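You operate a simulated robot arm through the tools that you are given. There is no shell and no other tool. Be economical: measure what you need, move in short steps, check, and stop when the job is done.

You run a simulated two-armed robot. Do the job below in one go: nothing can be reset, and whatever is moved stays where it is left.

Task
Take the teal bottle from the top of the press bench and leave it on top of the core there. Open the spare drawer, put the teal tag labelled "Light" from the top of the press bench in the inside of the spare drawer, then shut the drawer. Take the top-up bottle on the top of the press bench and put it away on the right stand top. Turn the press dial to 150 C. Stack the gauge block labelled "55 mm" from the top of the press bench on top of the gauge block labelled "85 mm". Fetch the lot tile that says "Lot 59" from the top of the tile table and set it in the inside of the suction box. Take the pale bottle and leave it on the goods nest. Put the blue canister on the floor of the tipper cradle. Put the clear small tray from the top of the deep bench on the bottom shelf of the wall rack. Take the blue bundle and leave it on the shelf of the line table. The order is free. Set down upright: bottle, top-up bottle, pale bottle, blue canister.

It is judged by the outcome, as a careful person would: the job done as asked, and still so three seconds after it is handed in. It fails if anything else is knocked over, pushed out of place, dropped, spilled or broken.

Robot
Two 7-joint arms with two-finger parallel grippers on one trunk, on a base that drives. Base frame: it is fixed to the floor where the robot stands at the start and does not move with it; the origin is under the middle of the robot, x ahead of it, y to its left, z up. Lengths are in cm, angles in degrees, forces in N, time in s.
The left shoulder is at the start at [7, 13.4, 125.3], the right one opposite. Places, roughly: blue bundle (10x5x3 cm) [400, -680, 90]; blue canister (12x6x19 cm) [220, 150, 140]; bottle [50, 25, 75]; bottom shelf of the wall rack (25x127 cm) [272, 150, 44]; core (6x6x13 cm) [90, 40, 90]; floor of the tipper cradle [70, 20, 90]; gauge block [75, -175, 75]; goods nest (19x14 cm) [-128, -180, 74]; inside of the spare drawer [100, -370, 20]; inside of the suction box (26x21 cm) [334, -92, 60]; lot tile [-150, 50, 75]; pale bottle [-150, 25, 75]; press dial [70, -40, 110]; right stand top [420, -300, 70]; shelf of the line table [460, -960, 40]; small tray [500, 150, 75]; spare drawer [100, -360, 30]; teal tag [50, 25, 75]; top-up bottle [75, -25, 75]. Payload 1.57 kg a hand.
The TCP of each hand is the grasp point between the finger pads, 3 cm short of the fingertips. In the tool frame z runs along the fingers and y along their closing line. The gripper opens to 8 cm. The fingers are 1.7 cm wide and 1.2 cm thick; the gripper's body (4 by 8.2 cm) begins 8 cm behind the TCP.
Orientation is that of the tool frame in the base frame, as a unit quaternion [w, x, y, z]. With the fingers straight down and closing along the base's y, the tool's x points along the base's -x, its y along +y and its z along -z.

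Tools
- The arms move only by the tool send_rows. It takes "left_rows", "right_rows" or both (then of equal length, played together; a hand with none holds still); each is one flat list of numbers, 7 for each row, row after row: the turn, a rotation vector about the tool's x, y, z in degrees, then the shift along the tool's x, y, z in cm, then the opening, from 0 (shut) to 1 (fully open). In form: [wx, wy, wz, x, y, z, gripper, wx, wy, wz, x, y, z, gripper, ...]. A call has 1 to 12 rows; each row shifts and turns the commanded pose from where the row before left it, along the tool's axes as they then stand. A row lasts 0.2 s, in which the tool goes at most 5 cm and 8.6 degrees; a call with a longer step from one row to the next is refused whole, and so is a gripper value outside its range. Where a pose cannot be reached the arm comes as near as it can. A force on the tool above 40 N (or 10 N above the force at the start of the call, whichever is more), or a blocked arm, ends the call early, and 0.2 s more pass. The fingers move at their own pace (about 15.3 cm/s each) and stop on an object; they squeeze with about 27 N. The grip force told is the motor's: it shows also when the fingers shut on nothing. Time passes only in rows, and 0.2 s behind the last, so rows that do not move let the fingers close. It gives the time, the measured TCP pose, the force on the tool (base axes), the opening and the grip force at its end, in the units of the frame above (readings bear some noise), with the torque about the TCP (base axes, N m) and any sound that the robot's microphone picked up, and new pictures: "show" is both (left out), scene, wrist or none (wrist: the cameras of the hands that moved).
- Cameras (640 x 400 px; columns grow to the right, rows downward): "scene" is now at [13.5, 1.11, 147.92]; the picture's right is [0.13, -0.99, 0.00], its down [-0.59, -0.08, -0.81] and it looks along [0.80, 0.10, -0.59] (base axes); focal length 214 px, centre (320, 200). "left" rides on the left gripper at [7.2, 0.7, -12.2] in its tool frame; the picture's right is [-0.09, 1.00, 0.00], its down [-0.84, -0.08, -0.54] and it looks along [-0.54, -0.05, 0.84] (tool axes); focal length 238 px, centre (320, 200). "right" rides on the right gripper at [7.2, -0.7, -12.2] in its tool frame; the picture's right is [0.09, 1.00, 0.00], its down [-0.84, 0.08, -0.54] and it looks along [-0.54, 0.05, 0.84] (tool axes); focal length 238 px, centre (320, 200). There is no depth. A picture from a camera that has moved, and an enlarged one, comes with that camera's place and axes in the base frame and with its lens.
- slide_trunk(by): slides the trunk up (or, below 0, down) by that many cm; the arms and the scene camera ride with it, the base frame stays. It gives what a move gives, with no picture.
- base_move(legs): drives the robot by 1 to 6 legs, each [ahead, left, turn to the left] in cm, cm and degrees, along the robot's own axes; the way and the turn of a leg run together, so that a leg with both is an arc; at most 150 cm and 180 degrees a leg. The arms and the cameras ride along, it lands a little off, and it stops where it bumps. It gives what a move gives, and a new picture of the scene camera.
- aim_head(pan, tilt): turns the head with the scene camera to pan (to the left, within 86 degrees either way) and tilt (down, from -29 to 69), counted from straight ahead of the robot. It gives what a move gives, and a new picture of the scene camera.
- zoom(camera, box): a new picture of the part [left, top, right, bottom] of that camera's present view, enlarged. It takes no simulated time.
- job_done(): hands the job in; it is judged then, once.

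Go step by step. Nothing tells you exact positions but the pictures and the camera data: compare them with the known pose of the tool, close in by small moves and look again before you grip or let go. The budget is 535 turns and 360 pictures, counting those below and the enlarged ones. Unless the task says otherwise, let go and move clear before handing in.

The tools are called after "Emit:" as name(argument=value, ...) on one line, values as JSON. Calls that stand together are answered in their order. send_rows: Moves the arms, as the interface text tells. Its arguments: {"type":"object","properties":{"left_rows":{"type":"array"},"right_rows":{"type":"array"},"show":{"type":"string","enum":["both","scene","wrist","none"]}},"required":[]} The other tools are called the same way: slide_trunk (by) slides the trunk up or down; base_move (legs) drives the base; aim_head (pan, tilt) turns the head that bears the scene camera; zoom (camera, box) takes an enlarged picture of a part of a camera's view; job_done () hands the job in.

At the start:

```text
clock: 0.0
left_tool_pos: [44.51, 24.57, 136.45]
left_tcp_rot: [-0.001, 0.0, 1.0, -0.001]
left_contact_force: [0.0, -0.1, 0.1]
left_ft_torque: [-0.01, 0.0, 0.0]
left_grip_width: 7.98
left_grasp_force: 0.1
right_tool_pos: [31.52, -9.7, 137.69]
right_tcp_rot: [0.0, 0.001, 1.0, 0.0]
right_contact_force: [-0.6, -0.6, -0.2]
right_ft_torque: [0.01, 0.0, 0.04]
right_grip_width: 8.0
right_grasp_force: 0.0
trunk travel left (down, up): [-82.7, 11.3]
robot x, y, heading: [-0.07, -0.36, 0.2]
head pan, tilt: [7.3, 36.3]
```

scene: 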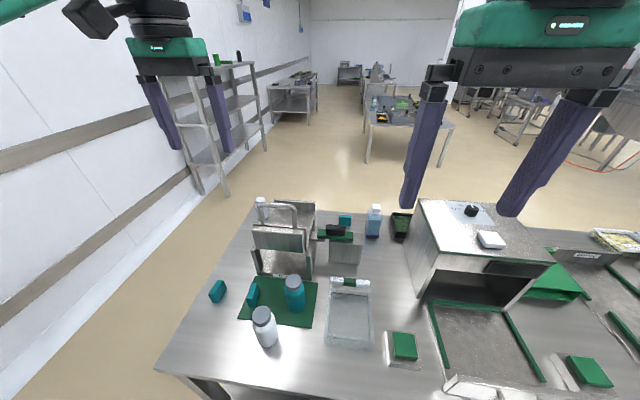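
right: 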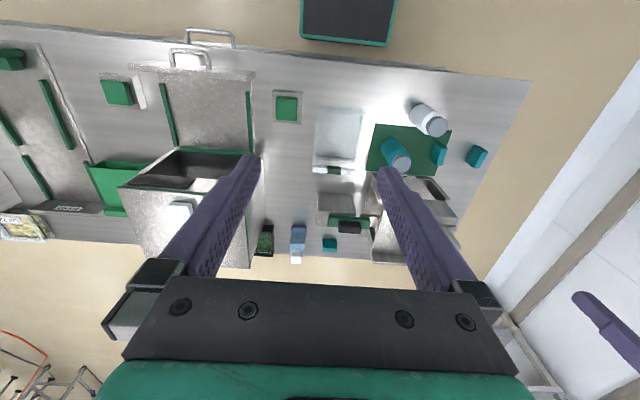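
left: 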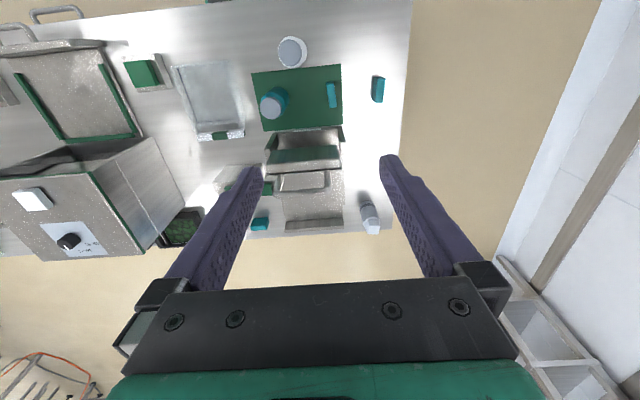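

I see the press bench in front with a teal bottle, a pale bottle, teal tags, a cradle-like fixture, and a press with a dial. I'll zoom in for details first.

Emit:
zoom(camera="scene", box=[180, 180, 420, 380])

Emit:
zoom(camera="scene", box=[380, 180, 640, 400])

Emit:
zoom(camera="scene", box=[180, 30, 460, 200])

```text
2.00 times, centred on (300, 280) of scene
camera zoom: at [13.5, 1.11, 147.92], right [0.13, -0.99, 0.0], down [-0.59, -0.08, -0.81], along [0.8, 0.1, -0.59], focal length 429 px, centre (360, 40)
```

zoom: 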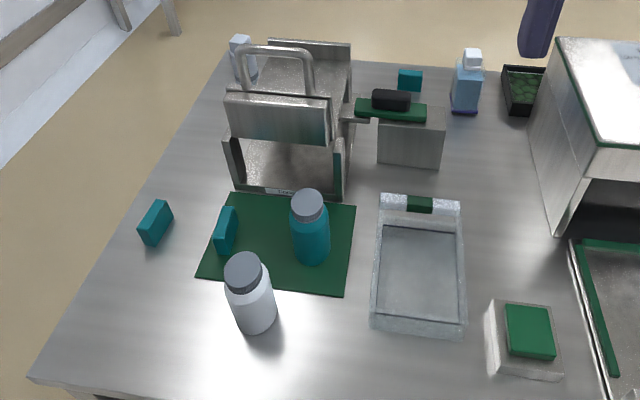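

```text
1.82 times, centred on (510, 290) of scene
camera zoom: at [13.5, 1.11, 147.92], right [0.13, -0.99, 0.0], down [-0.59, -0.08, -0.81], along [0.8, 0.1, -0.59], focal length 390 px, centre (-26, 36)
```

zoom: 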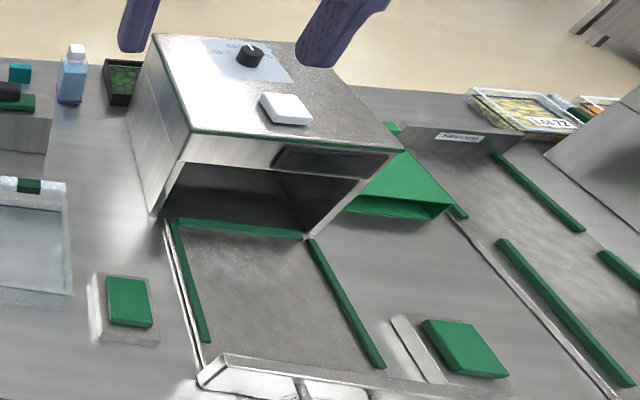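

```text
2.29 times, centred on (320, 115) of scene
camera zoom: at [13.5, 1.11, 147.92], right [0.13, -0.99, 0.0], down [-0.59, -0.08, -0.81], along [0.8, 0.1, -0.59], focal length 490 px, centre (320, 394)
```

zoom: 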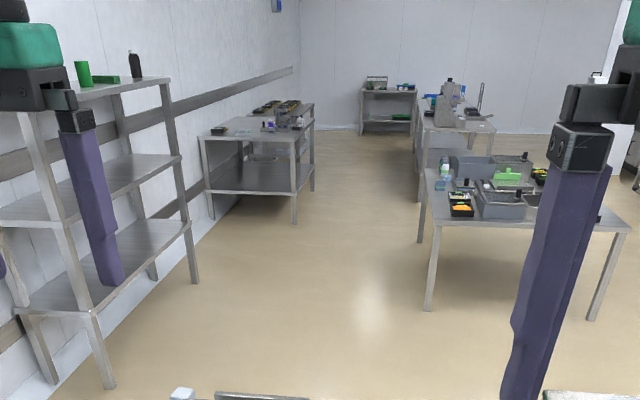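

Zooming in on the left wrist view helps identify the fixtures and the labels.

Emit:
zoom(camera="left", box=[160, 20, 420, 250])

Emit:
zoom(camera="scene", box=[240, 190, 370, 290])

Emit:
zoom(camera="scene", box=[430, 190, 530, 260])

```text
1.74 times, centred on (290, 135) of left
camera zoom: at [37.22, 25.17, 148.63], right [0.09, 1.0, 0.0], down [0.84, -0.08, 0.54], along [0.54, -0.05, -0.84], focal length 414 px, centre (372, 313)
```

zoom: 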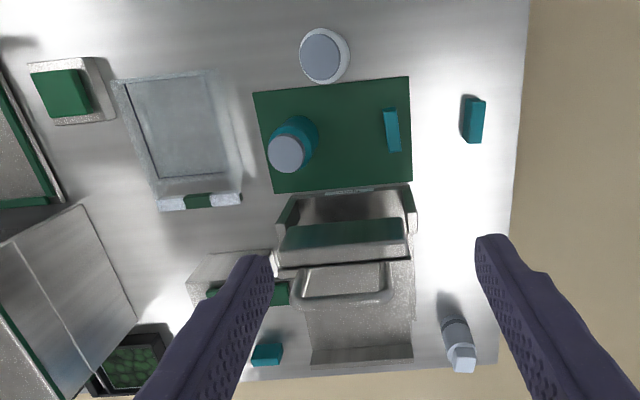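

```text
4.00 times, centred on (305, 240) of scene
camera zoom: at [13.5, 1.11, 147.92], right [0.13, -0.99, 0.0], down [-0.59, -0.08, -0.81], along [0.8, 0.1, -0.59], focal length 858 px, centre (380, 40)
```

zoom: 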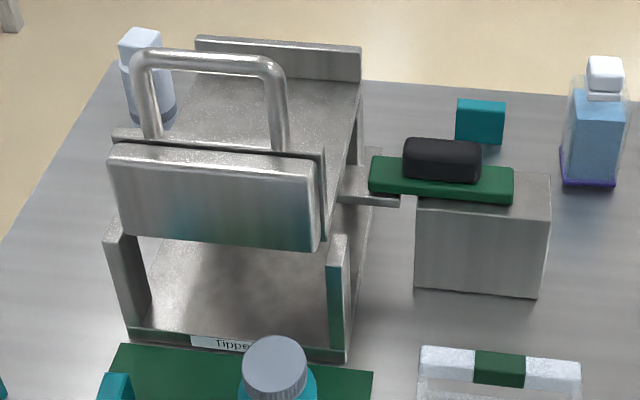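

```text
5.71 times, centred on (480, 225) of scene
camera zoom: at [13.5, 1.11, 147.92], right [0.13, -0.99, 0.0], down [-0.59, -0.08, -0.81], along [0.8, 0.1, -0.59], focal length 1226 px, centre (-594, 57)
```

zoom: 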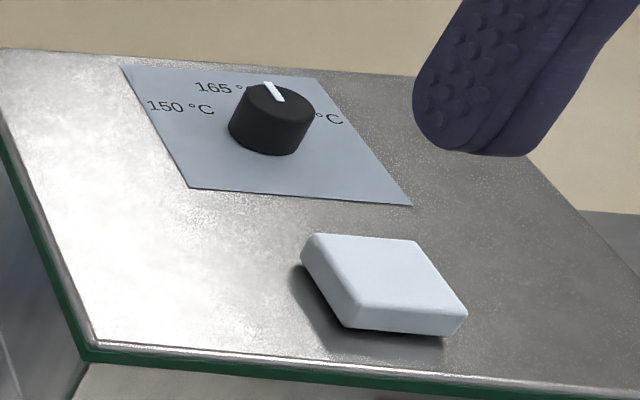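

Next I'll read the teal tags and look at the object at the back-left corner of the bench, which may be the core.

Emit:
zoom(camera="scene", box=[200, 260, 280, 320])

Emit:
zoom(camera="scene", box=[330, 200, 410, 250])

Emit:
zoom(camera="right", box=[360, 80, 500, 200])

Emit:
zoom(camera="left", box=[330, 180, 410, 240])

```text
6.67 times, centred on (240, 290) of scene
camera zoom: at [13.5, 1.11, 147.92], right [0.13, -0.99, 0.0], down [-0.59, -0.08, -0.81], along [0.8, 0.1, -0.59], focal length 1430 px, centre (853, -400)
```

zoom: 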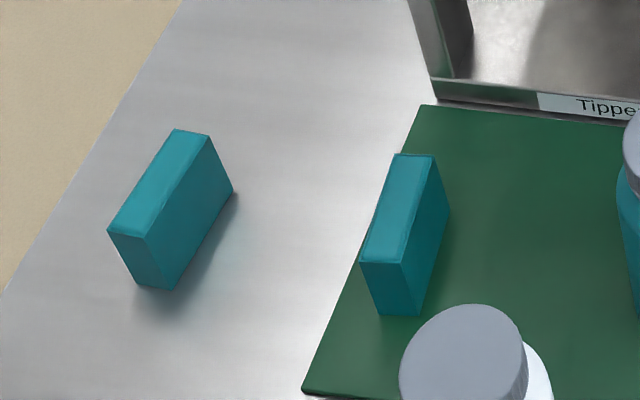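

```text
8.00 times, centred on (370, 225) of scene
camera zoom: at [13.5, 1.11, 147.92], right [0.13, -0.99, 0.0], down [-0.59, -0.08, -0.81], along [0.8, 0.1, -0.59], focal length 1716 px, centre (-80, 0)
```

zoom: 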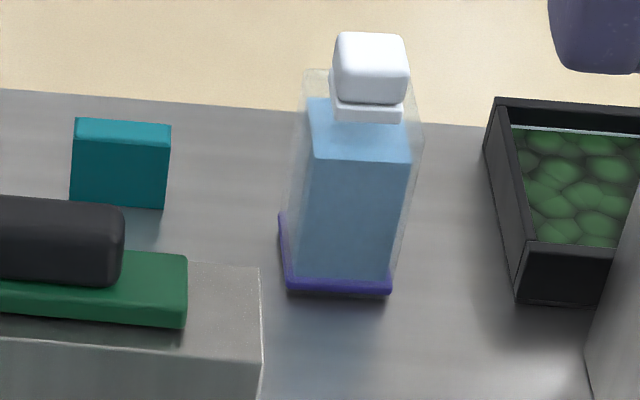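

```text
3.33 times, centred on (430, 140) of right
camera zoom: at [24.28, -10.39, 149.86], right [-0.09, 1.0, 0.0], down [0.84, 0.08, 0.54], along [0.54, 0.05, -0.84], focal length 794 px, centre (-47, 400)
```

zoom: 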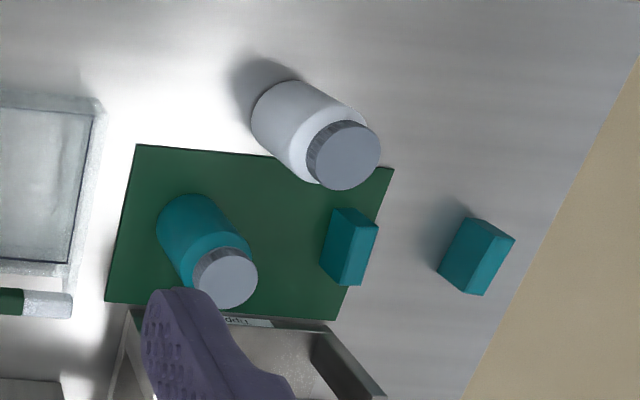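

```text
6.67 times, centred on (370, 210) of left
camera zoom: at [37.22, 25.17, 148.63], right [0.09, 1.0, 0.0], down [0.84, -0.08, 0.54], along [0.54, -0.05, -0.84], focal length 1589 px, centre (-13, 133)
```

zoom: 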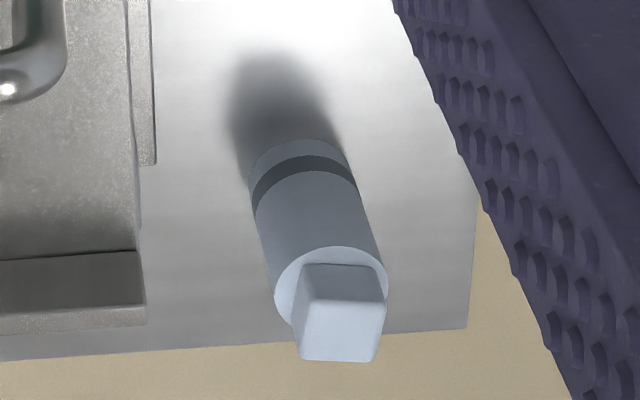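

The cylinder at the back-left corner (about 94, 42) looks like the core. I'll drive round to the bench's left side to see it and the tag labels from there.

Emit:
base_move(legs=[[-8, 0, 0], [0, 95, 0], [68, 0, 0], [0, 0, -90]])

```text
clock: 12.8
left_tool_pos: [84.85, 51.22, 136.46]
left_tcp_rot: [0.0, 0.703, 0.711, 0.0]
left_contact_force: [0.3, -0.3, -0.1]
left_ft_torque: [0.02, -0.01, 0.0]
left_grip_width: 7.99
left_grasp_force: 0.1
right_tool_pos: [50.47, 63.85, 137.82]
right_tcp_rot: [0.0, 0.704, 0.71, -0.001]
right_contact_force: [0.6, 0.6, -0.8]
right_ft_torque: [0.0, 0.02, 0.02]
right_grip_width: 8.04
right_grasp_force: 0.0
trunk travel left (down, up): [-82.7, 11.3]
robot x, y, heading: [59.9, 95.37, -89.4]
head pan, tilt: [7.3, 36.3]
camera scene: at [60.95, 81.81, 147.92], right [-0.99, -0.14, 0.0], down [-0.08, 0.59, -0.81], along [0.11, -0.8, -0.59], focal length 214 px, centre (320, 200)
```

scene: 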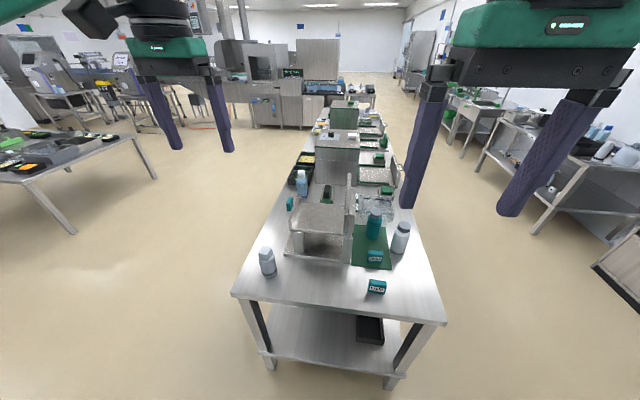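

Emit:
zoom(camera="scene", box=[340, 200, 420, 300])

Emit:
zoom(camera="scene", box=[250, 160, 400, 280])

Emit:
zoom(camera="scene", box=[420, 80, 640, 240])

Emit:
zoom(camera="scene", box=[200, 20, 440, 180])

```text
4.00 times, centred on (380, 250) of scene
camera zoom: at [60.95, 81.81, 147.92], right [-0.99, -0.14, 0.0], down [-0.08, 0.59, -0.81], along [0.11, -0.8, -0.59], focal length 858 px, centre (80, 0)
```

zoom: 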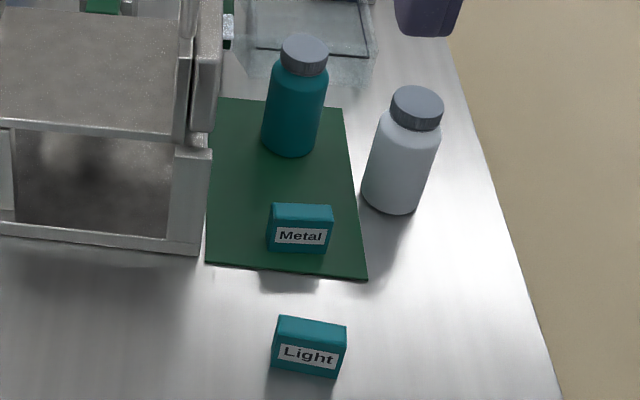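

```text
3.33 times, centred on (325, 220) of scene
camera zoom: at [60.95, 81.81, 147.92], right [-0.99, -0.14, 0.0], down [-0.08, 0.59, -0.81], along [0.11, -0.8, -0.59], focal length 715 px, centre (303, 133)
```

zoom: 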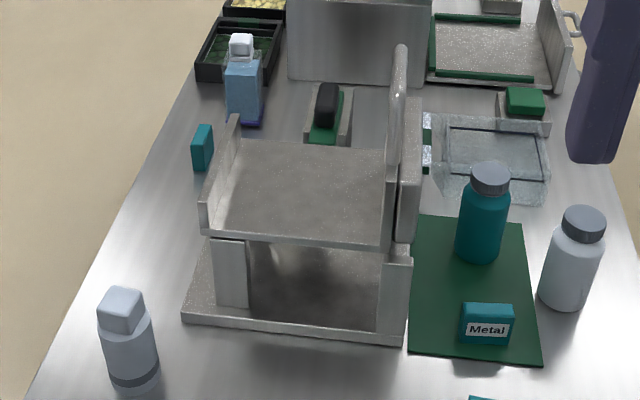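

```text
2.50 times, centred on (530, 160) of scene
camera zoom: at [60.95, 81.81, 147.92], right [-0.99, -0.14, 0.0], down [-0.08, 0.59, -0.81], along [0.11, -0.8, -0.59], focal length 536 px, centre (-205, 300)
```

zoom: 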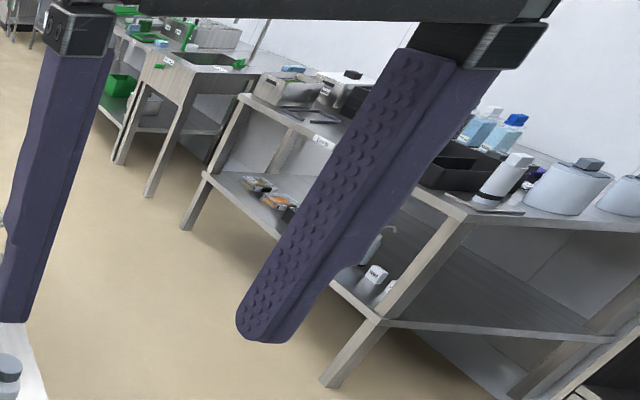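

```text
2.50 times, centred on (320, 100) of scene
camera zoom: at [60.95, 81.81, 147.92], right [-0.99, -0.14, 0.0], down [-0.08, 0.59, -0.81], along [0.11, -0.8, -0.59], focal length 536 px, centre (320, 450)
```

zoom: 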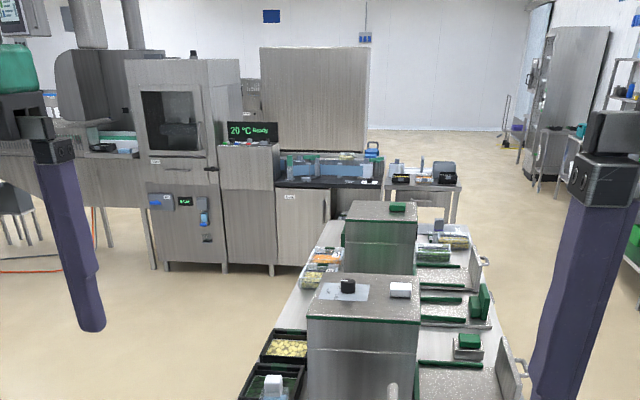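

"Light" is the tag nearest the bench's left edge. Now a close look at the core with the left wrist camera.

Emit:
send_rows(left_rows=[0, 0, 0, 0, 0, 0, 1], show="wrist")

Emit:
zoom(camera="scene", box=[250, 235, 290, 285])

```text
clock: 13.2
left_tool_pos: [84.82, 51.22, 136.48]
left_tcp_rot: [0.001, 0.704, 0.711, -0.001]
left_contact_force: [0.2, -0.2, 0.3]
left_ft_torque: [0.01, 0.02, -0.04]
left_grip_width: 7.99
left_grasp_force: 0.0
right_tool_pos: [50.5, 63.84, 137.71]
right_tcp_rot: [0.0, 0.703, 0.711, -0.001]
right_contact_force: [0.0, -0.1, 0.1]
right_ft_torque: [0.03, 0.02, 0.01]
right_grip_width: 8.0
right_grasp_force: 0.0
trunk travel left (down, up): [-82.7, 11.3]
robot x, y, heading: [59.63, 95.6, -89.5]
head pan, tilt: [7.3, 36.3]
camera left: at [85.33, 58.38, 148.62], right [1.0, -0.08, 0.0], down [-0.07, -0.84, 0.54], along [-0.04, -0.54, -0.84], focal length 238 px, centre (320, 200)
```

left: 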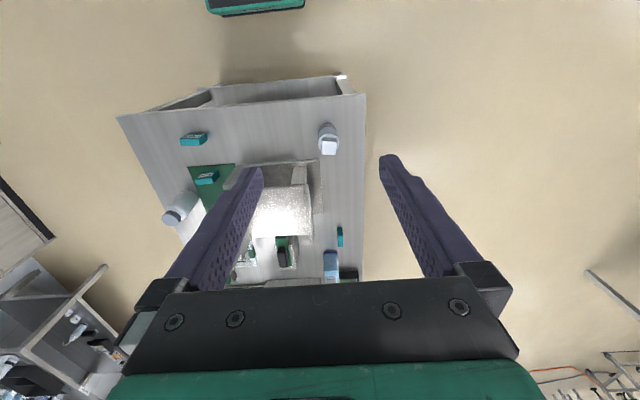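

```text
8.00 times, centred on (270, 260) of scene
camera zoom: at [60.91, 81.8, 147.92], right [-0.99, -0.14, 0.0], down [-0.08, 0.59, -0.81], along [0.11, -0.8, -0.59], focal length 1716 px, centre (720, -280)
```

zoom: 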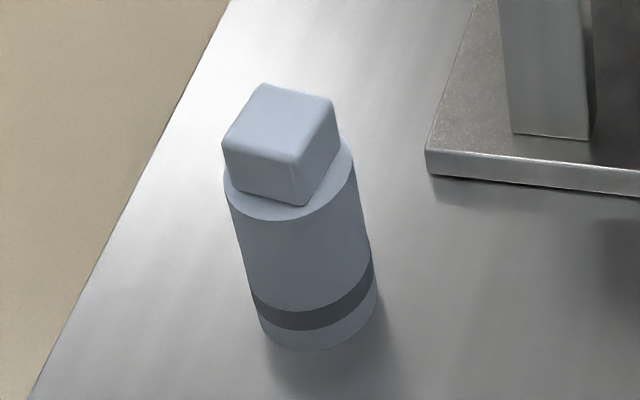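

The core has a flat square head. I'll return to the front of the bench and stand so the left hand can take the "Light" tag and the right hand the teal bottle.

Emit:
base_move(legs=[[0, 0, 89.5], [-58, 0, 0], [0, -87, 0]])

Emit:
aim_head(pan=15, tilt=50)

```text
clock: 24.5
left_tool_pos: [45.4, 33.82, 136.49]
left_tcp_rot: [0.0, 0.003, 1.0, 0.0]
left_contact_force: [-0.1, 0.5, 0.2]
left_ft_torque: [0.0, 0.01, -0.02]
left_grip_width: 7.98
left_grasp_force: 0.1
right_tool_pos: [32.22, -0.4, 137.77]
right_tcp_rot: [0.0, 0.002, 1.0, 0.0]
right_contact_force: [0.0, 0.5, 0.1]
right_ft_torque: [-0.04, -0.01, 0.01]
right_grip_width: 7.97
right_grasp_force: 0.1
trunk travel left (down, up): [-82.7, 11.3]
robot x, y, heading: [1.0, 9.17, -0.3]
head pan, tilt: [7.3, 36.3]
camera scene: at [14.39, 10.54, 147.92], right [0.12, -0.99, 0.0], down [-0.59, -0.07, -0.81], along [0.8, 0.1, -0.59], focal length 214 px, centre (320, 200)
```

scene: 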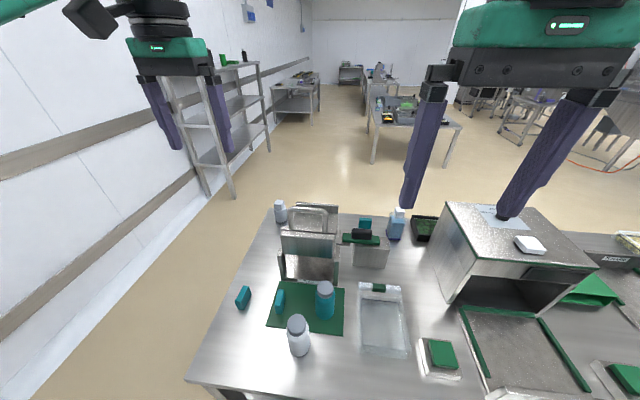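

```text
clock: 25.2
left_tool_pos: [45.62, 33.75, 136.28]
left_tcp_rot: [0.0, 0.003, 1.0, 0.0]
left_contact_force: [-0.7, 0.1, 0.8]
left_ft_torque: [0.0, 0.01, 0.0]
left_grip_width: 8.01
left_grasp_force: 0.1
right_tool_pos: [32.4, -0.43, 137.73]
right_tcp_rot: [0.0, 0.003, 1.0, 0.0]
right_contact_force: [0.7, 0.3, -1.0]
right_ft_torque: [0.0, -0.01, 0.0]
right_grip_width: 7.99
right_grasp_force: 0.0
trunk travel left (down, up): [-82.7, 11.3]
robot x, y, heading: [0.55, 9.56, -0.2]
head pan, tilt: [15.0, 50.0]
camera scene: at [13.18, 11.29, 145.95], right [0.25, -0.97, 0.0], down [-0.74, -0.19, -0.64], along [0.62, 0.16, -0.77], focal length 214 px, centre (320, 200)
```

scene: 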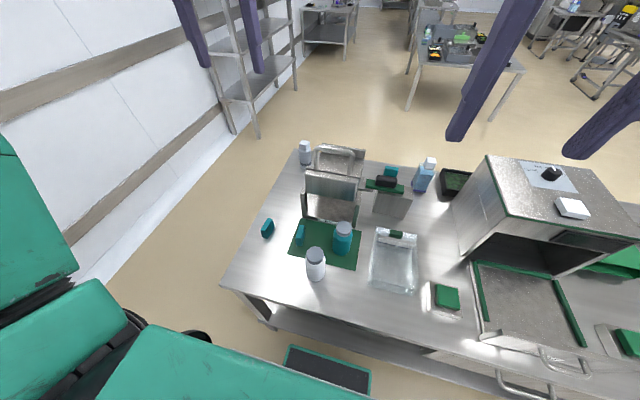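

Zoom to locate the tag and bottle precisely.

Emit:
zoom(camera="scene", box=[250, 200, 370, 290])

```text
4.44 times, centred on (310, 245) of scene
camera zoom: at [13.18, 11.29, 145.95], right [0.25, -0.97, 0.0], down [-0.74, -0.19, -0.64], along [0.62, 0.16, -0.77], focal length 953 px, centre (364, 0)
```

zoom: 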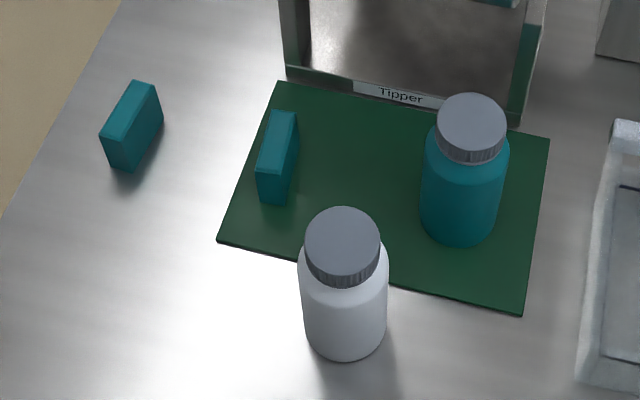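

The two views disagree unless the bench top is higher than 72, at about z = 79. The tag comes out near (49, 40), top at about 82, and the bottle near (48.5, 12.5). I'll shift left a little and bring the left hand above the tag.

Emit:
base_move(legs=[[0, 8, 0]])

Emit:
send_rows(left_rows=[0, 0, 0, 0, 0, 4.5, 1, 0, 0, 0, 0, 0, 4.5, 1, 0, 0, 0, 0, 0, 4.5, 1, 0, 0, 0, 0, 0, 4.5, 1, 0, 0, 0, 0, 0, 4.5, 1, 0, 0, 0, 0, 0, 4.5, 1, 0, 0, 0, 0, 0, 4.5, 1, 0, 0, 0, 0, 0, 4.5, 1])

```text
clock: 26.3
left_tool_pos: [45.55, 40.73, 136.69]
left_tcp_rot: [0.0, 0.004, 1.0, 0.004]
left_contact_force: [0.1, -0.7, 0.3]
left_ft_torque: [0.07, -0.02, -0.01]
left_grip_width: 7.99
left_grasp_force: 0.1
right_tool_pos: [32.37, 6.61, 137.68]
right_tcp_rot: [0.0, 0.004, 1.0, 0.003]
right_contact_force: [-1.0, -1.0, -0.7]
right_ft_torque: [0.04, 0.0, 0.01]
right_grip_width: 8.0
right_grasp_force: 0.1
trunk travel left (down, up): [-82.7, 11.3]
robot x, y, heading: [0.92, 17.38, -0.4]
head pan, tilt: [15.0, 50.0]
camera scene: at [13.2, 18.27, 145.96], right [0.25, -0.97, -0.01], down [-0.74, -0.19, -0.64], along [0.62, 0.17, -0.76], focal length 214 px, centre (320, 200)
```

scene: 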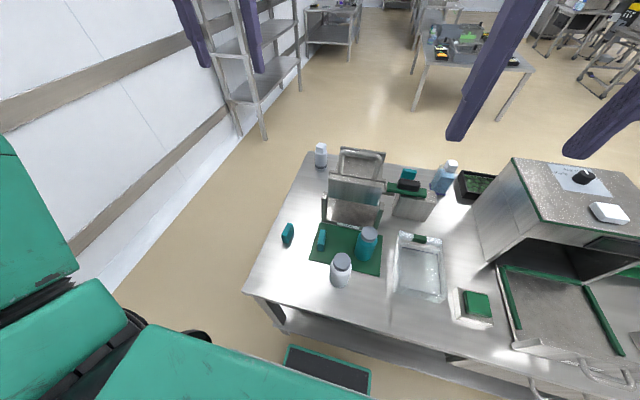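

```text
clock: 28.1
left_tool_pos: [45.62, 41.56, 100.33]
left_tcp_rot: [0.0, 0.003, 1.0, 0.0]
left_contact_force: [-0.1, 0.3, 0.4]
left_ft_torque: [0.02, -0.01, -0.03]
left_grip_width: 8.0
left_grasp_force: 0.0
right_tool_pos: [32.47, 7.45, 137.77]
right_tcp_rot: [-0.001, 0.003, 1.0, 0.0]
right_contact_force: [-0.2, 0.8, -0.1]
right_ft_torque: [0.0, 0.03, -0.03]
right_grip_width: 8.01
right_grasp_force: 0.0
trunk travel left (down, up): [-82.7, 11.3]
robot x, y, heading: [0.94, 17.38, -0.1]
head pan, tilt: [15.0, 50.0]
camera scene: at [13.35, 19.24, 145.94], right [0.25, -0.97, 0.0], down [-0.74, -0.19, -0.64], along [0.62, 0.16, -0.77], focal length 214 px, centre (320, 200)
camera left: at [38.39, 42.25, 112.5], right [0.1, 0.99, 0.0], down [0.84, -0.08, 0.54], along [0.54, -0.05, -0.84], focal length 238 px, centre (320, 200)
```

scene: 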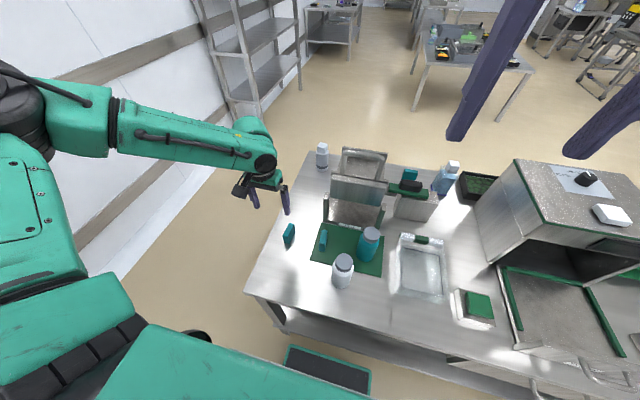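
left: 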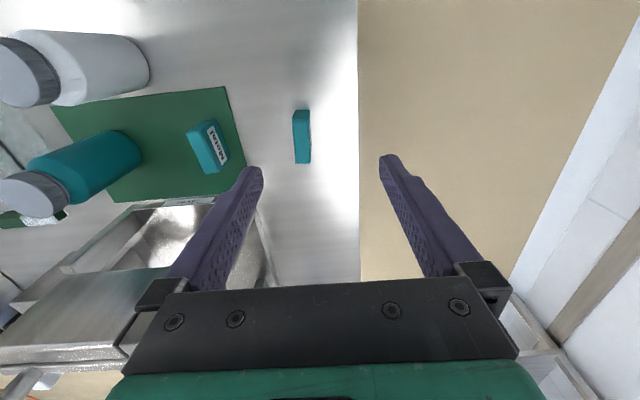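

The tag top is near (48, 39). Moving over it and lower, then a look.

Emit:
send_rows(left_rows=[0, 0, 0, -1.2, -1.2, 3.5, 1, 0, 0, 0, -1.2, -1.1, 3.5, 1, 0, 0, 0, 0, 0, 3, 1], show="wrist")

```text
clock: 28.9
left_tool_pos: [47.87, 39.24, 90.26]
left_tcp_rot: [0.0, 0.003, 1.0, 0.0]
left_contact_force: [0.2, 0.4, -0.1]
left_ft_torque: [0.02, -0.02, 0.04]
left_grip_width: 7.99
left_grasp_force: 0.0
right_tool_pos: [32.31, 7.41, 137.8]
right_tcp_rot: [0.0, 0.003, 1.0, 0.0]
right_contact_force: [-0.3, 0.2, -0.4]
right_ft_torque: [-0.02, -0.04, 0.02]
right_grip_width: 7.98
right_grasp_force: 0.0
trunk travel left (down, up): [-82.7, 11.3]
robot x, y, heading: [0.58, 17.19, -0.4]
head pan, tilt: [15.0, 50.0]
camera left: at [40.6, 39.93, 102.46], right [0.1, 1.0, 0.0], down [0.84, -0.08, 0.54], along [0.54, -0.05, -0.84], focal length 238 px, centre (320, 200)
```

left: 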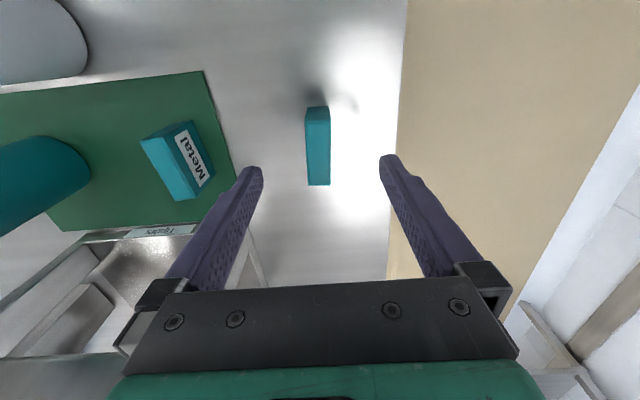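

Aligned. Descending and checking force before closing.

Emit:
send_rows(left_rows=[0, 0, 0, 0, 0, 3, 1, 0, 0, 0, 0, 0, 3, 1, 0, 0, 0, 0, 0, 1.5, 1, 0, 0, 0, 0, 0, 1, 1], show="wrist")

```text
clock: 29.9
left_tool_pos: [44.41, 41.03, 86.67]
left_tcp_rot: [0.0, 0.004, 1.0, 0.0]
left_contact_force: [1.0, -0.4, 0.3]
left_ft_torque: [0.01, 0.0, 0.0]
left_grip_width: 8.0
left_grasp_force: 0.1
left hand out of reach, approached as far as the arm can: row 1, 2, 3, 4
right_tool_pos: [32.37, 7.37, 137.73]
right_tcp_rot: [0.0, 0.004, 1.0, 0.001]
right_contact_force: [-0.3, 0.0, -0.5]
right_ft_torque: [0.0, -0.01, 0.0]
right_grip_width: 7.98
right_grasp_force: 0.0
trunk travel left (down, up): [-82.7, 11.3]
robot x, y, heading: [0.94, 17.43, -0.3]
head pan, tilt: [15.0, 50.0]
camera left: at [37.13, 41.84, 98.87], right [0.1, 1.0, 0.0], down [0.84, -0.08, 0.54], along [0.54, -0.05, -0.84], focal length 238 px, centre (320, 200)
```

left: 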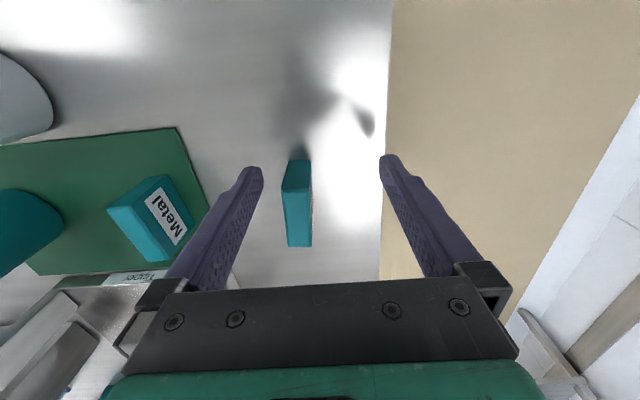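

The arm is at its reach limit from the high shoulder. I'll raise the hand and lower the trunk.

Emit:
send_rows(left_rows=[0, 0, 0, 0, 0, -4.5, 1, 0, 0, 0, 0, 0, -4.5, 1, 0, 0, 0, 0, 0, -4.5, 1, 0, 0, 0, 0, 0, -4.5, 1, 0, 0, 0, 0, 0, -4.5, 1, 0, 0, 0, 0, 0, -4.5, 1], show="none")

Emit:
slide_trunk(by=-22)

```text
clock: 31.3
left_tool_pos: [44.4, 41.04, 113.73]
left_tcp_rot: [0.001, 0.004, 1.0, 0.001]
left_contact_force: [0.9, -0.5, 0.7]
left_ft_torque: [-0.02, 0.0, 0.03]
left_grip_width: 7.99
left_grasp_force: 0.0
right_tool_pos: [32.32, 7.31, 137.69]
right_tcp_rot: [0.0, 0.003, 1.0, 0.001]
right_contact_force: [0.5, -0.1, 0.0]
right_ft_torque: [0.0, -0.01, 0.02]
right_grip_width: 7.98
right_grasp_force: 0.1
trunk travel left (down, up): [-82.7, 11.3]
robot x, y, heading: [0.92, 17.61, -0.2]
head pan, tilt: [15.0, 50.0]
```

```text
clock: 33.6
left_tool_pos: [44.4, 41.01, 91.67]
left_tcp_rot: [0.0, 0.004, 1.0, 0.0]
left_contact_force: [-0.2, 0.4, 0.4]
left_ft_torque: [0.04, -0.01, 0.0]
left_grip_width: 7.97
left_grasp_force: 0.1
right_tool_pos: [32.38, 7.54, 115.66]
right_tcp_rot: [0.0, 0.004, 1.0, 0.0]
right_contact_force: [-0.6, -0.4, -0.5]
right_ft_torque: [-0.03, 0.02, -0.01]
right_grip_width: 8.0
right_grasp_force: 0.1
trunk travel left (down, up): [-60.7, 33.3]
robot x, y, heading: [1.07, 17.23, -0.5]
head pan, tilt: [15.0, 50.0]
```

Emit:
send_rows(left_rows=[0, 0, 0, -1.8, -0.9, 2, 1, 0, 0, 0, -1.8, -0.9, 2, 1, 0, 0, 0, 0, 0, 2.5, 1], show="wrist")

```text
clock: 34.4
left_tool_pos: [47.94, 39.34, 85.24]
left_tcp_rot: [0.0, 0.004, 1.0, 0.001]
left_contact_force: [-0.5, -0.1, -0.1]
left_ft_torque: [-0.01, -0.02, 0.01]
left_grip_width: 8.0
left_grasp_force: 0.0
right_tool_pos: [32.37, 7.55, 115.68]
right_tcp_rot: [0.0, 0.003, 1.0, 0.0]
right_contact_force: [-0.2, 0.9, 0.2]
right_ft_torque: [-0.03, 0.0, 0.0]
right_grip_width: 8.0
right_grasp_force: 0.1
trunk travel left (down, up): [-60.7, 33.3]
robot x, y, heading: [0.69, 17.3, -0.2]
head pan, tilt: [15.0, 50.0]
camera left: at [40.71, 40.01, 97.34], right [0.1, 1.0, 0.0], down [0.84, -0.08, 0.54], along [0.54, -0.05, -0.84], focal length 238 px, centre (320, 200)
```

left: 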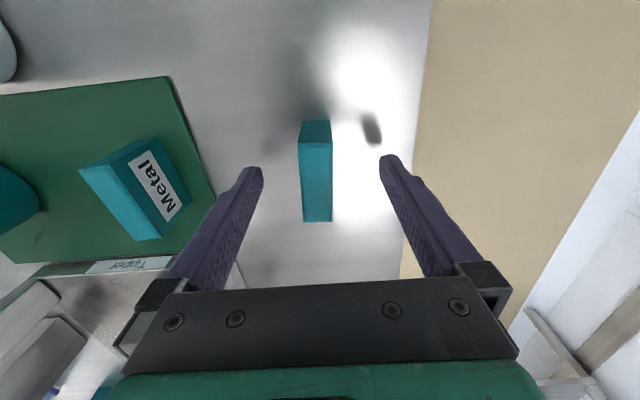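

Emit:
send_rows(left_rows=[0, 0, 0, 0.4, -0.2, 2, 1, 0, 0, 0, 0, 0, 1, 1, 0, 0, 0, 0, 0, 0.8, 1, 0, 0, 0, 0, 0, 0.7, 1], show="wrist")

```text
clock: 35.1
left_tool_pos: [47.46, 39.07, 83.0]
left_tcp_rot: [0.012, 0.004, 1.0, 0.0]
left_contact_force: [-17.9, 1.7, 25.9]
left_ft_torque: [-0.84, 0.72, -0.67]
left_grip_width: 7.91
left_grasp_force: 0.0
right_tool_pos: [31.7, 7.2, 115.93]
right_tcp_rot: [0.003, 0.003, 1.0, 0.001]
right_contact_force: [-0.7, -0.6, 0.6]
right_ft_torque: [0.0, 0.0, -0.02]
right_grip_width: 8.01
right_grasp_force: 0.1
trunk travel left (down, up): [-60.7, 33.3]
robot x, y, heading: [0.54, 17.25, -0.1]
head pan, tilt: [15.0, 50.0]
stopped in row 3 (left hand): the force on the tool passed its limit (the readings are from after the stop); the commanded pose is now the measured one
camera left: at [39.97, 39.7, 95.05], right [0.1, 0.99, 0.0], down [0.82, -0.09, 0.56], along [0.56, -0.05, -0.83], focal length 238 px, centre (320, 200)
```

left: 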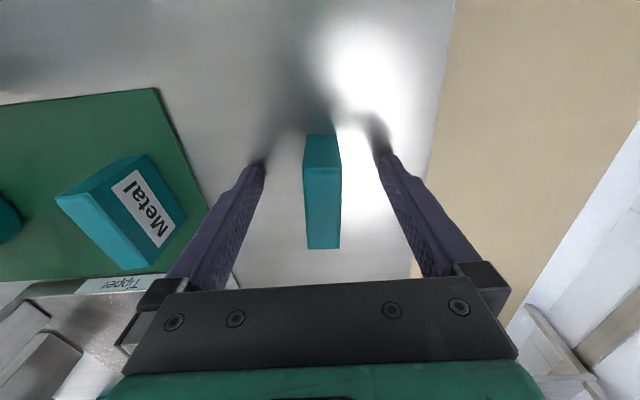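

The fingertips touch the bench, so its top is at z ≈ 80. I'll lift slightly and close on the tag.

Emit:
send_rows(left_rows=[0, 0, 0, 0.3, 0, -0.9, 1, 0, 0, 0, 0, 0, 0, 0, 0, 0, 0, 0, 0, 0, 0, 0, 0, 0, 0, 0, 0, 0], show="wrist")

```text
clock: 36.1
left_tool_pos: [47.85, 39.1, 83.28]
left_tcp_rot: [0.008, 0.005, 1.0, 0.0]
left_contact_force: [0.1, 0.7, -0.8]
left_ft_torque: [0.02, 0.01, -0.02]
left_grip_width: 1.81
left_grasp_force: 26.4
right_tool_pos: [32.38, 7.43, 115.72]
right_tcp_rot: [-0.001, 0.003, 1.0, -0.001]
right_contact_force: [-0.2, -0.3, 0.2]
right_ft_torque: [-0.01, 0.01, -0.02]
right_grip_width: 7.97
right_grasp_force: 0.1
trunk travel left (down, up): [-60.7, 33.3]
robot x, y, heading: [0.76, 17.65, -0.3]
head pan, tilt: [15.0, 50.0]
camera left: at [40.3, 39.8, 95.46], right [0.1, 1.0, 0.0], down [0.83, -0.08, 0.56], along [0.55, -0.05, -0.83], focal length 238 px, centre (320, 200)
```

left: 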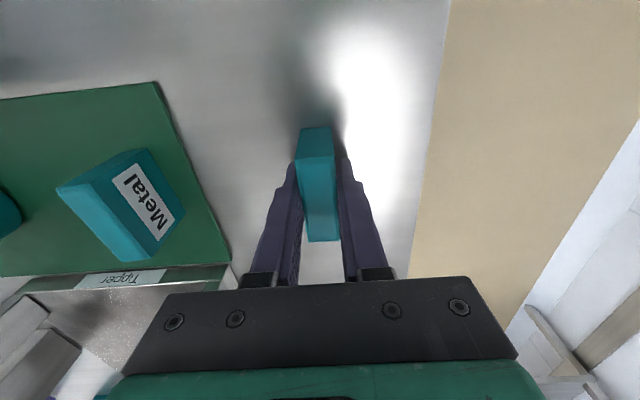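

Tag held. Lift it, and bring the right hand above the teal bottle.

Emit:
send_rows(left_rows=[0, 0, 0, 0, 0, -4.5, 0, 0, 0, 0, 0, 0, -4.5, 0, 0, 0, 0, 0, 0, -4.5, 0, 0, 0, 0, 1, 0, -4.5, 0, 0, 0, 0, 1, 0, -4.5, 0, 0, 0, 0, 1, 0, -4.5, 0], right_rows=[0, 0, 0, -2.5, 1, 0, 1, 0, 0, 0, -2.5, 1, 0, 1, 0, 0, 0, -2.5, 1, 0, 1, 0, 0, 0, -2.5, 1, -3, 1, 0, 0, 0, -2.5, 1, 0, 1, 0, 0, 0, 0, 0, 0, 1])

```text
clock: 37.5
left_tool_pos: [44.01, 39.12, 110.42]
left_tcp_rot: [0.009, 0.004, 1.0, 0.001]
left_contact_force: [-1.3, 0.0, 0.0]
left_ft_torque: [-0.05, -0.03, 0.02]
left_grip_width: 1.83
left_grasp_force: 26.6
right_tool_pos: [43.75, 11.97, 117.21]
right_tcp_rot: [0.002, 0.002, 1.0, 0.001]
right_contact_force: [-0.7, 0.6, -0.4]
right_ft_torque: [-0.01, -0.02, -0.01]
right_grip_width: 7.99
right_grasp_force: 0.0
right hand out of reach, approached as far as the arm can: row 4, 5
trunk travel left (down, up): [-60.7, 33.3]
robot x, y, heading: [0.76, 17.24, -0.6]
head pan, tilt: [15.0, 50.0]
camera scene: at [13.08, 19.16, 123.96], right [0.25, -0.97, 0.0], down [-0.74, -0.19, -0.64], along [0.62, 0.16, -0.77], focal length 214 px, centre (320, 200)
camera right: at [36.53, 11.3, 129.38], right [-0.09, 1.0, 0.0], down [0.84, 0.07, 0.55], along [0.54, 0.05, -0.84], focal length 238 px, centre (320, 200)
camera left: at [36.55, 39.79, 122.54], right [0.1, 0.99, 0.0], down [0.83, -0.08, 0.56], along [0.55, -0.05, -0.83], focal length 238 px, centre (320, 200)
```

scene: 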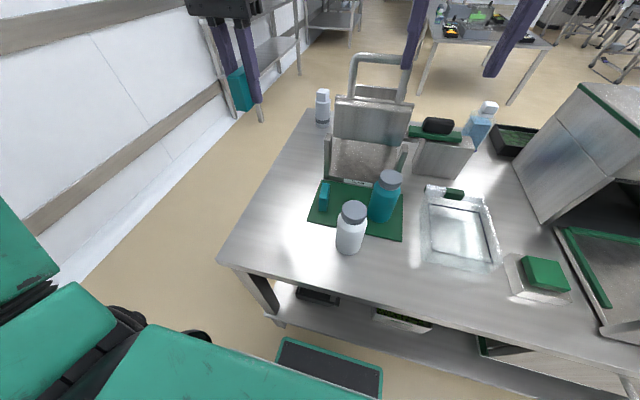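
right: 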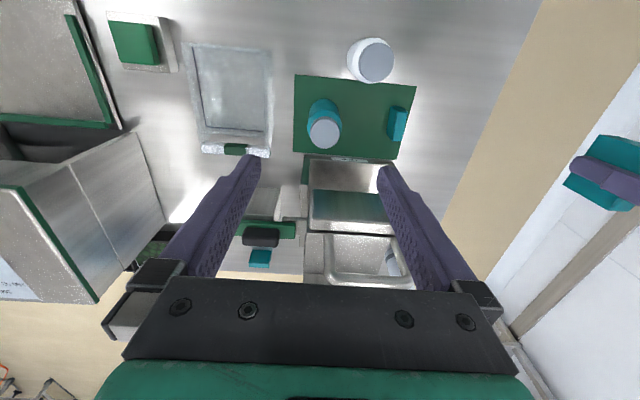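
left: 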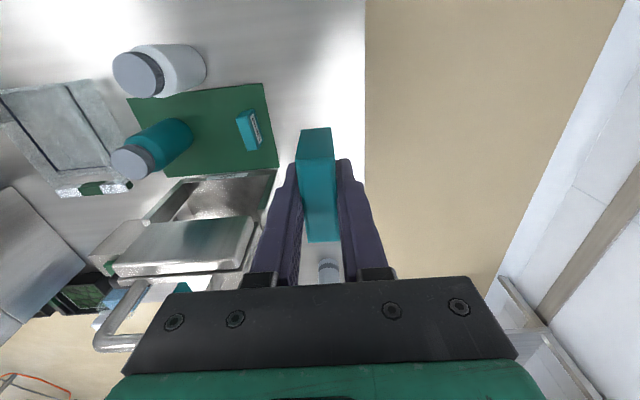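

Teal bottle cap is at about (47.3, 13.1), top z ≈ 93. Approach from above.

Emit:
send_rows(right_rows=[0, 0, 0, -0.5, 0.2, 4.5, 1, 0, 0, 0, -0.5, 0.2, 4.5, 1, 0, 0, 0, -1, 0.3, 4.5, 1, 0, 0, 0, -1.5, 0.4, 4.5, 1, 0, 0, 0, 0, 0, 1.5, 1], show="wrist")

```text
clock: 38.7
left_tool_pos: [44.21, 39.25, 110.45]
left_tcp_rot: [0.009, 0.004, 1.0, 0.0]
left_contact_force: [-0.3, 0.4, -1.2]
left_ft_torque: [0.0, -0.01, 0.02]
left_grip_width: 1.84
left_grasp_force: 27.1
right_tool_pos: [47.51, 12.96, 97.72]
right_tcp_rot: [0.001, 0.003, 1.0, 0.0]
right_contact_force: [0.1, 0.1, 0.5]
right_ft_torque: [-0.02, 0.01, 0.02]
right_grip_width: 8.01
right_grasp_force: 0.0
trunk travel left (down, up): [-60.7, 33.3]
robot x, y, heading: [1.06, 17.22, -0.6]
head pan, tilt: [15.0, 50.0]
camera right: at [40.21, 12.48, 109.78], right [-0.09, 1.0, 0.0], down [0.84, 0.07, 0.54], along [0.54, 0.05, -0.84], focal length 238 px, centre (320, 200)
```

right: 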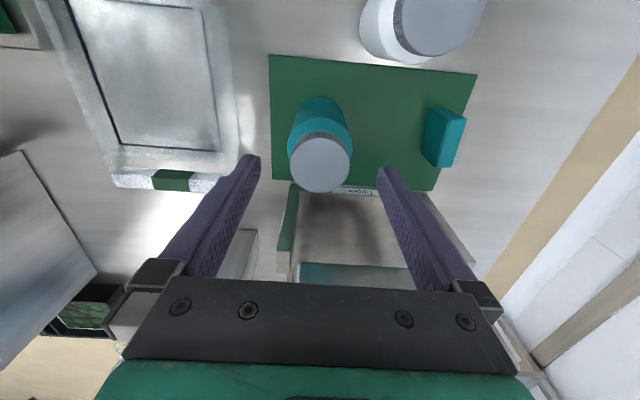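

Centred. Descend around the bottle body and grip.

Emit:
send_rows(right_rows=[0, 0, 0, 0, 0, 3, 1, 0, 0, 0, 0, 0, 3, 1, 0, 0, 0, 0, 0, 2.2, 1, 0, 0, 0, 0, 0, 2, 1, 0, 0, 0, 0, 0, 0, 0, 0, 0, 0, 0, 0, 0, 0, 0, 0, 0, 0, 0, 0, 0], show="wrist")

```text
clock: 40.3
left_tool_pos: [44.28, 39.24, 110.41]
left_tcp_rot: [0.009, 0.004, 1.0, 0.0]
left_contact_force: [-0.2, -0.8, -0.3]
left_ft_torque: [0.02, 0.01, -0.01]
left_grip_width: 1.83
left_grasp_force: 27.3
right_tool_pos: [47.47, 13.26, 87.4]
right_tcp_rot: [0.0, 0.003, 1.0, 0.001]
right_contact_force: [1.0, 0.9, 1.4]
right_ft_torque: [0.01, 0.0, 0.0]
right_grip_width: 5.73
right_grasp_force: 27.0
trunk travel left (down, up): [-60.7, 33.3]
robot x, y, heading: [0.97, 17.28, -0.2]
head pan, tilt: [15.0, 50.0]
camera right: at [40.2, 12.51, 99.54], right [-0.09, 1.0, 0.0], down [0.84, 0.07, 0.54], along [0.54, 0.05, -0.84], focal length 238 px, centre (320, 200)
```

right: 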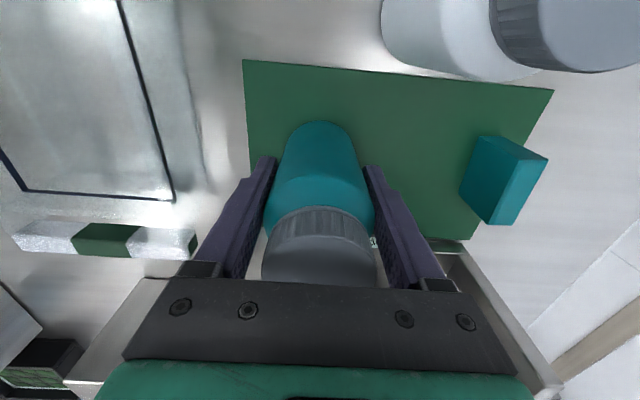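

Gripped. Lift the bottle, then drive round to the left side to face the core.

Emit:
send_rows(right_rows=[0, 0, 0, 0, 0, -4.5, 0, 0, 0, 0, 0, 0, -4.5, 0, 0, 0, 0, 1, 0, -4.5, 0, 0, 0, 0, 2, 0, -4.5, 0, 0, 0, 0, 2, 0, -4.5, 0, 0, 0, 0, 2, 0, -2, 0], show="none")

Emit:
base_move(legs=[[-6, 0, 0], [0, 70, 0], [109, 0, 0], [0, 0, -90]])

```text
clock: 41.7
left_tool_pos: [44.32, 39.31, 110.36]
left_tcp_rot: [0.009, 0.005, 1.0, 0.0]
left_contact_force: [0.3, -0.3, 0.0]
left_ft_torque: [0.04, 0.0, 0.02]
left_grip_width: 1.84
left_grasp_force: 26.9
right_tool_pos: [40.52, 13.13, 111.98]
right_tcp_rot: [0.001, 0.002, 1.0, 0.0]
right_contact_force: [0.3, 0.9, -2.7]
right_ft_torque: [-0.01, 0.03, 0.03]
right_grip_width: 5.74
right_grasp_force: 26.8
trunk travel left (down, up): [-60.7, 33.3]
robot x, y, heading: [0.85, 17.54, -0.4]
head pan, tilt: [15.0, 50.0]
```

```text
clock: 55.2
left_tool_pos: [126.46, 45.47, 110.28]
left_tcp_rot: [0.006, 0.707, 0.707, -0.006]
left_contact_force: [0.2, 0.2, -0.5]
left_ft_torque: [0.0, 0.0, -0.01]
left_grip_width: 1.83
left_grasp_force: 26.5
right_tool_pos: [100.4, 48.7, 111.99]
right_tcp_rot: [0.0, 0.706, 0.708, -0.001]
right_contact_force: [-0.3, 1.3, -2.3]
right_ft_torque: [0.04, -0.02, 0.0]
right_grip_width: 5.75
right_grasp_force: 27.1
trunk travel left (down, up): [-60.7, 33.3]
robot x, y, heading: [104.34, 88.55, -89.7]
head pan, tilt: [15.0, 50.0]
camera scene: at [106.11, 75.97, 123.94], right [-0.97, -0.26, 0.0], down [-0.2, 0.74, -0.64], along [0.17, -0.62, -0.77], focal length 214 px, centre (320, 200)
```

scene: 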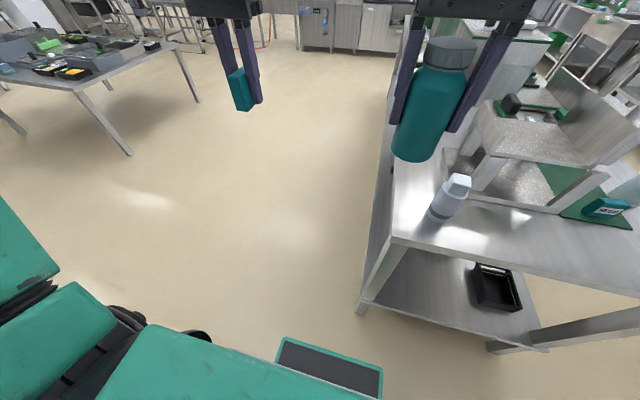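

Zoom on the core to measure its head, with the head panned toward it.

Emit:
aim_head(pan=-18, tilt=45)

Emit:
send_rows(right_rows=[0, 0, 0, 0, 0, 0, 0], show="wrist")

Emit:
zoom(camera="scene", box=[280, 130, 400, 230])

```text
clock: 56.2
left_tool_pos: [126.51, 45.42, 110.3]
left_tcp_rot: [0.006, 0.707, 0.708, -0.006]
left_contact_force: [-0.1, -0.9, 0.5]
left_ft_torque: [0.02, -0.02, -0.03]
left_grip_width: 1.8
left_grasp_force: 26.8
right_tool_pos: [100.4, 48.89, 111.99]
right_tcp_rot: [0.0, 0.707, 0.707, 0.0]
right_contact_force: [-0.1, 0.4, -2.5]
right_ft_torque: [0.0, 0.04, 0.04]
right_grip_width: 5.73
right_grasp_force: 27.0
trunk travel left (down, up): [-60.7, 33.3]
robot x, y, heading: [104.17, 88.29, -89.8]
head pan, tilt: [-18.0, 45.0]
camera scene: at [101.61, 75.66, 124.63], right [-0.95, 0.31, 0.0], down [0.22, 0.67, -0.71], along [-0.22, -0.67, -0.71], focal length 214 px, centre (320, 200)
```

scene: 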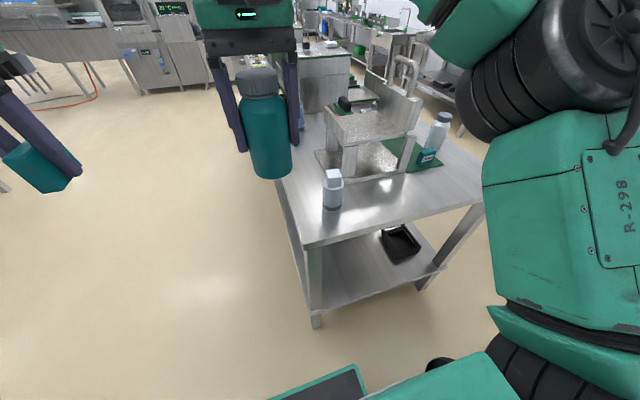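

```text
clock: 56.6
left_tool_pos: [126.49, 45.31, 110.24]
left_tcp_rot: [0.006, 0.706, 0.708, -0.006]
left_contact_force: [-0.4, -0.3, -0.5]
left_ft_torque: [0.01, 0.02, 0.01]
left_grip_width: 1.84
left_grasp_force: 26.4
right_tool_pos: [100.26, 48.78, 111.9]
right_tcp_rot: [0.0, 0.707, 0.707, 0.0]
right_contact_force: [0.2, -0.5, -3.3]
right_ft_torque: [0.0, -0.01, -0.02]
right_grip_width: 5.73
right_grasp_force: 26.6
trunk travel left (down, up): [-60.7, 33.3]
robot x, y, heading: [104.63, 88.35, -89.7]
head pan, tilt: [-18.0, 45.0]
camera right: at [99.62, 56.0, 124.11], right [1.0, 0.09, 0.0], down [0.08, -0.84, 0.54], along [0.05, -0.54, -0.84], focal length 238 px, centre (320, 200)
```

right: 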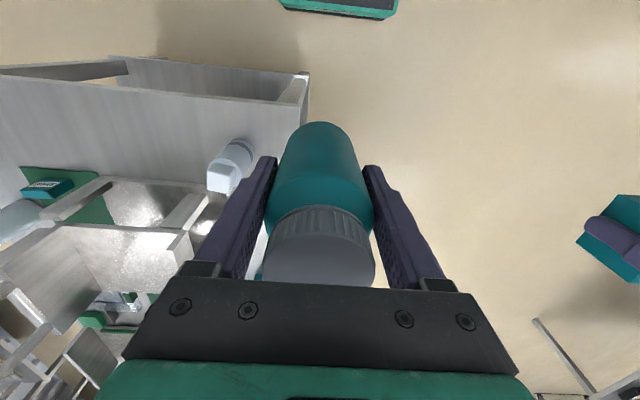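

```text
4.00 times, centred on (340, 180) of scene
camera zoom: at [101.6, 75.67, 124.63], right [-0.95, 0.31, 0.0], down [0.22, 0.67, -0.71], along [-0.22, -0.67, -0.71], focal length 858 px, centre (240, 280)
```

zoom: 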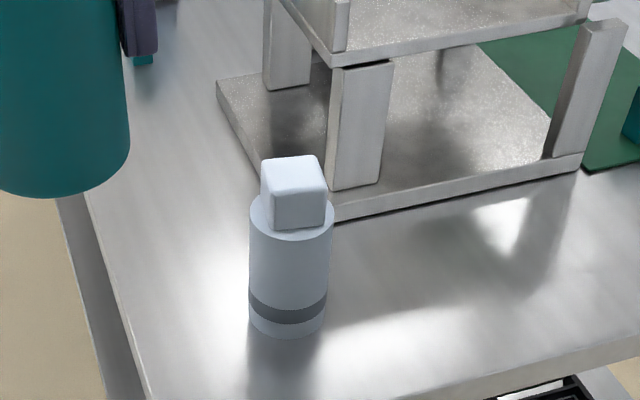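

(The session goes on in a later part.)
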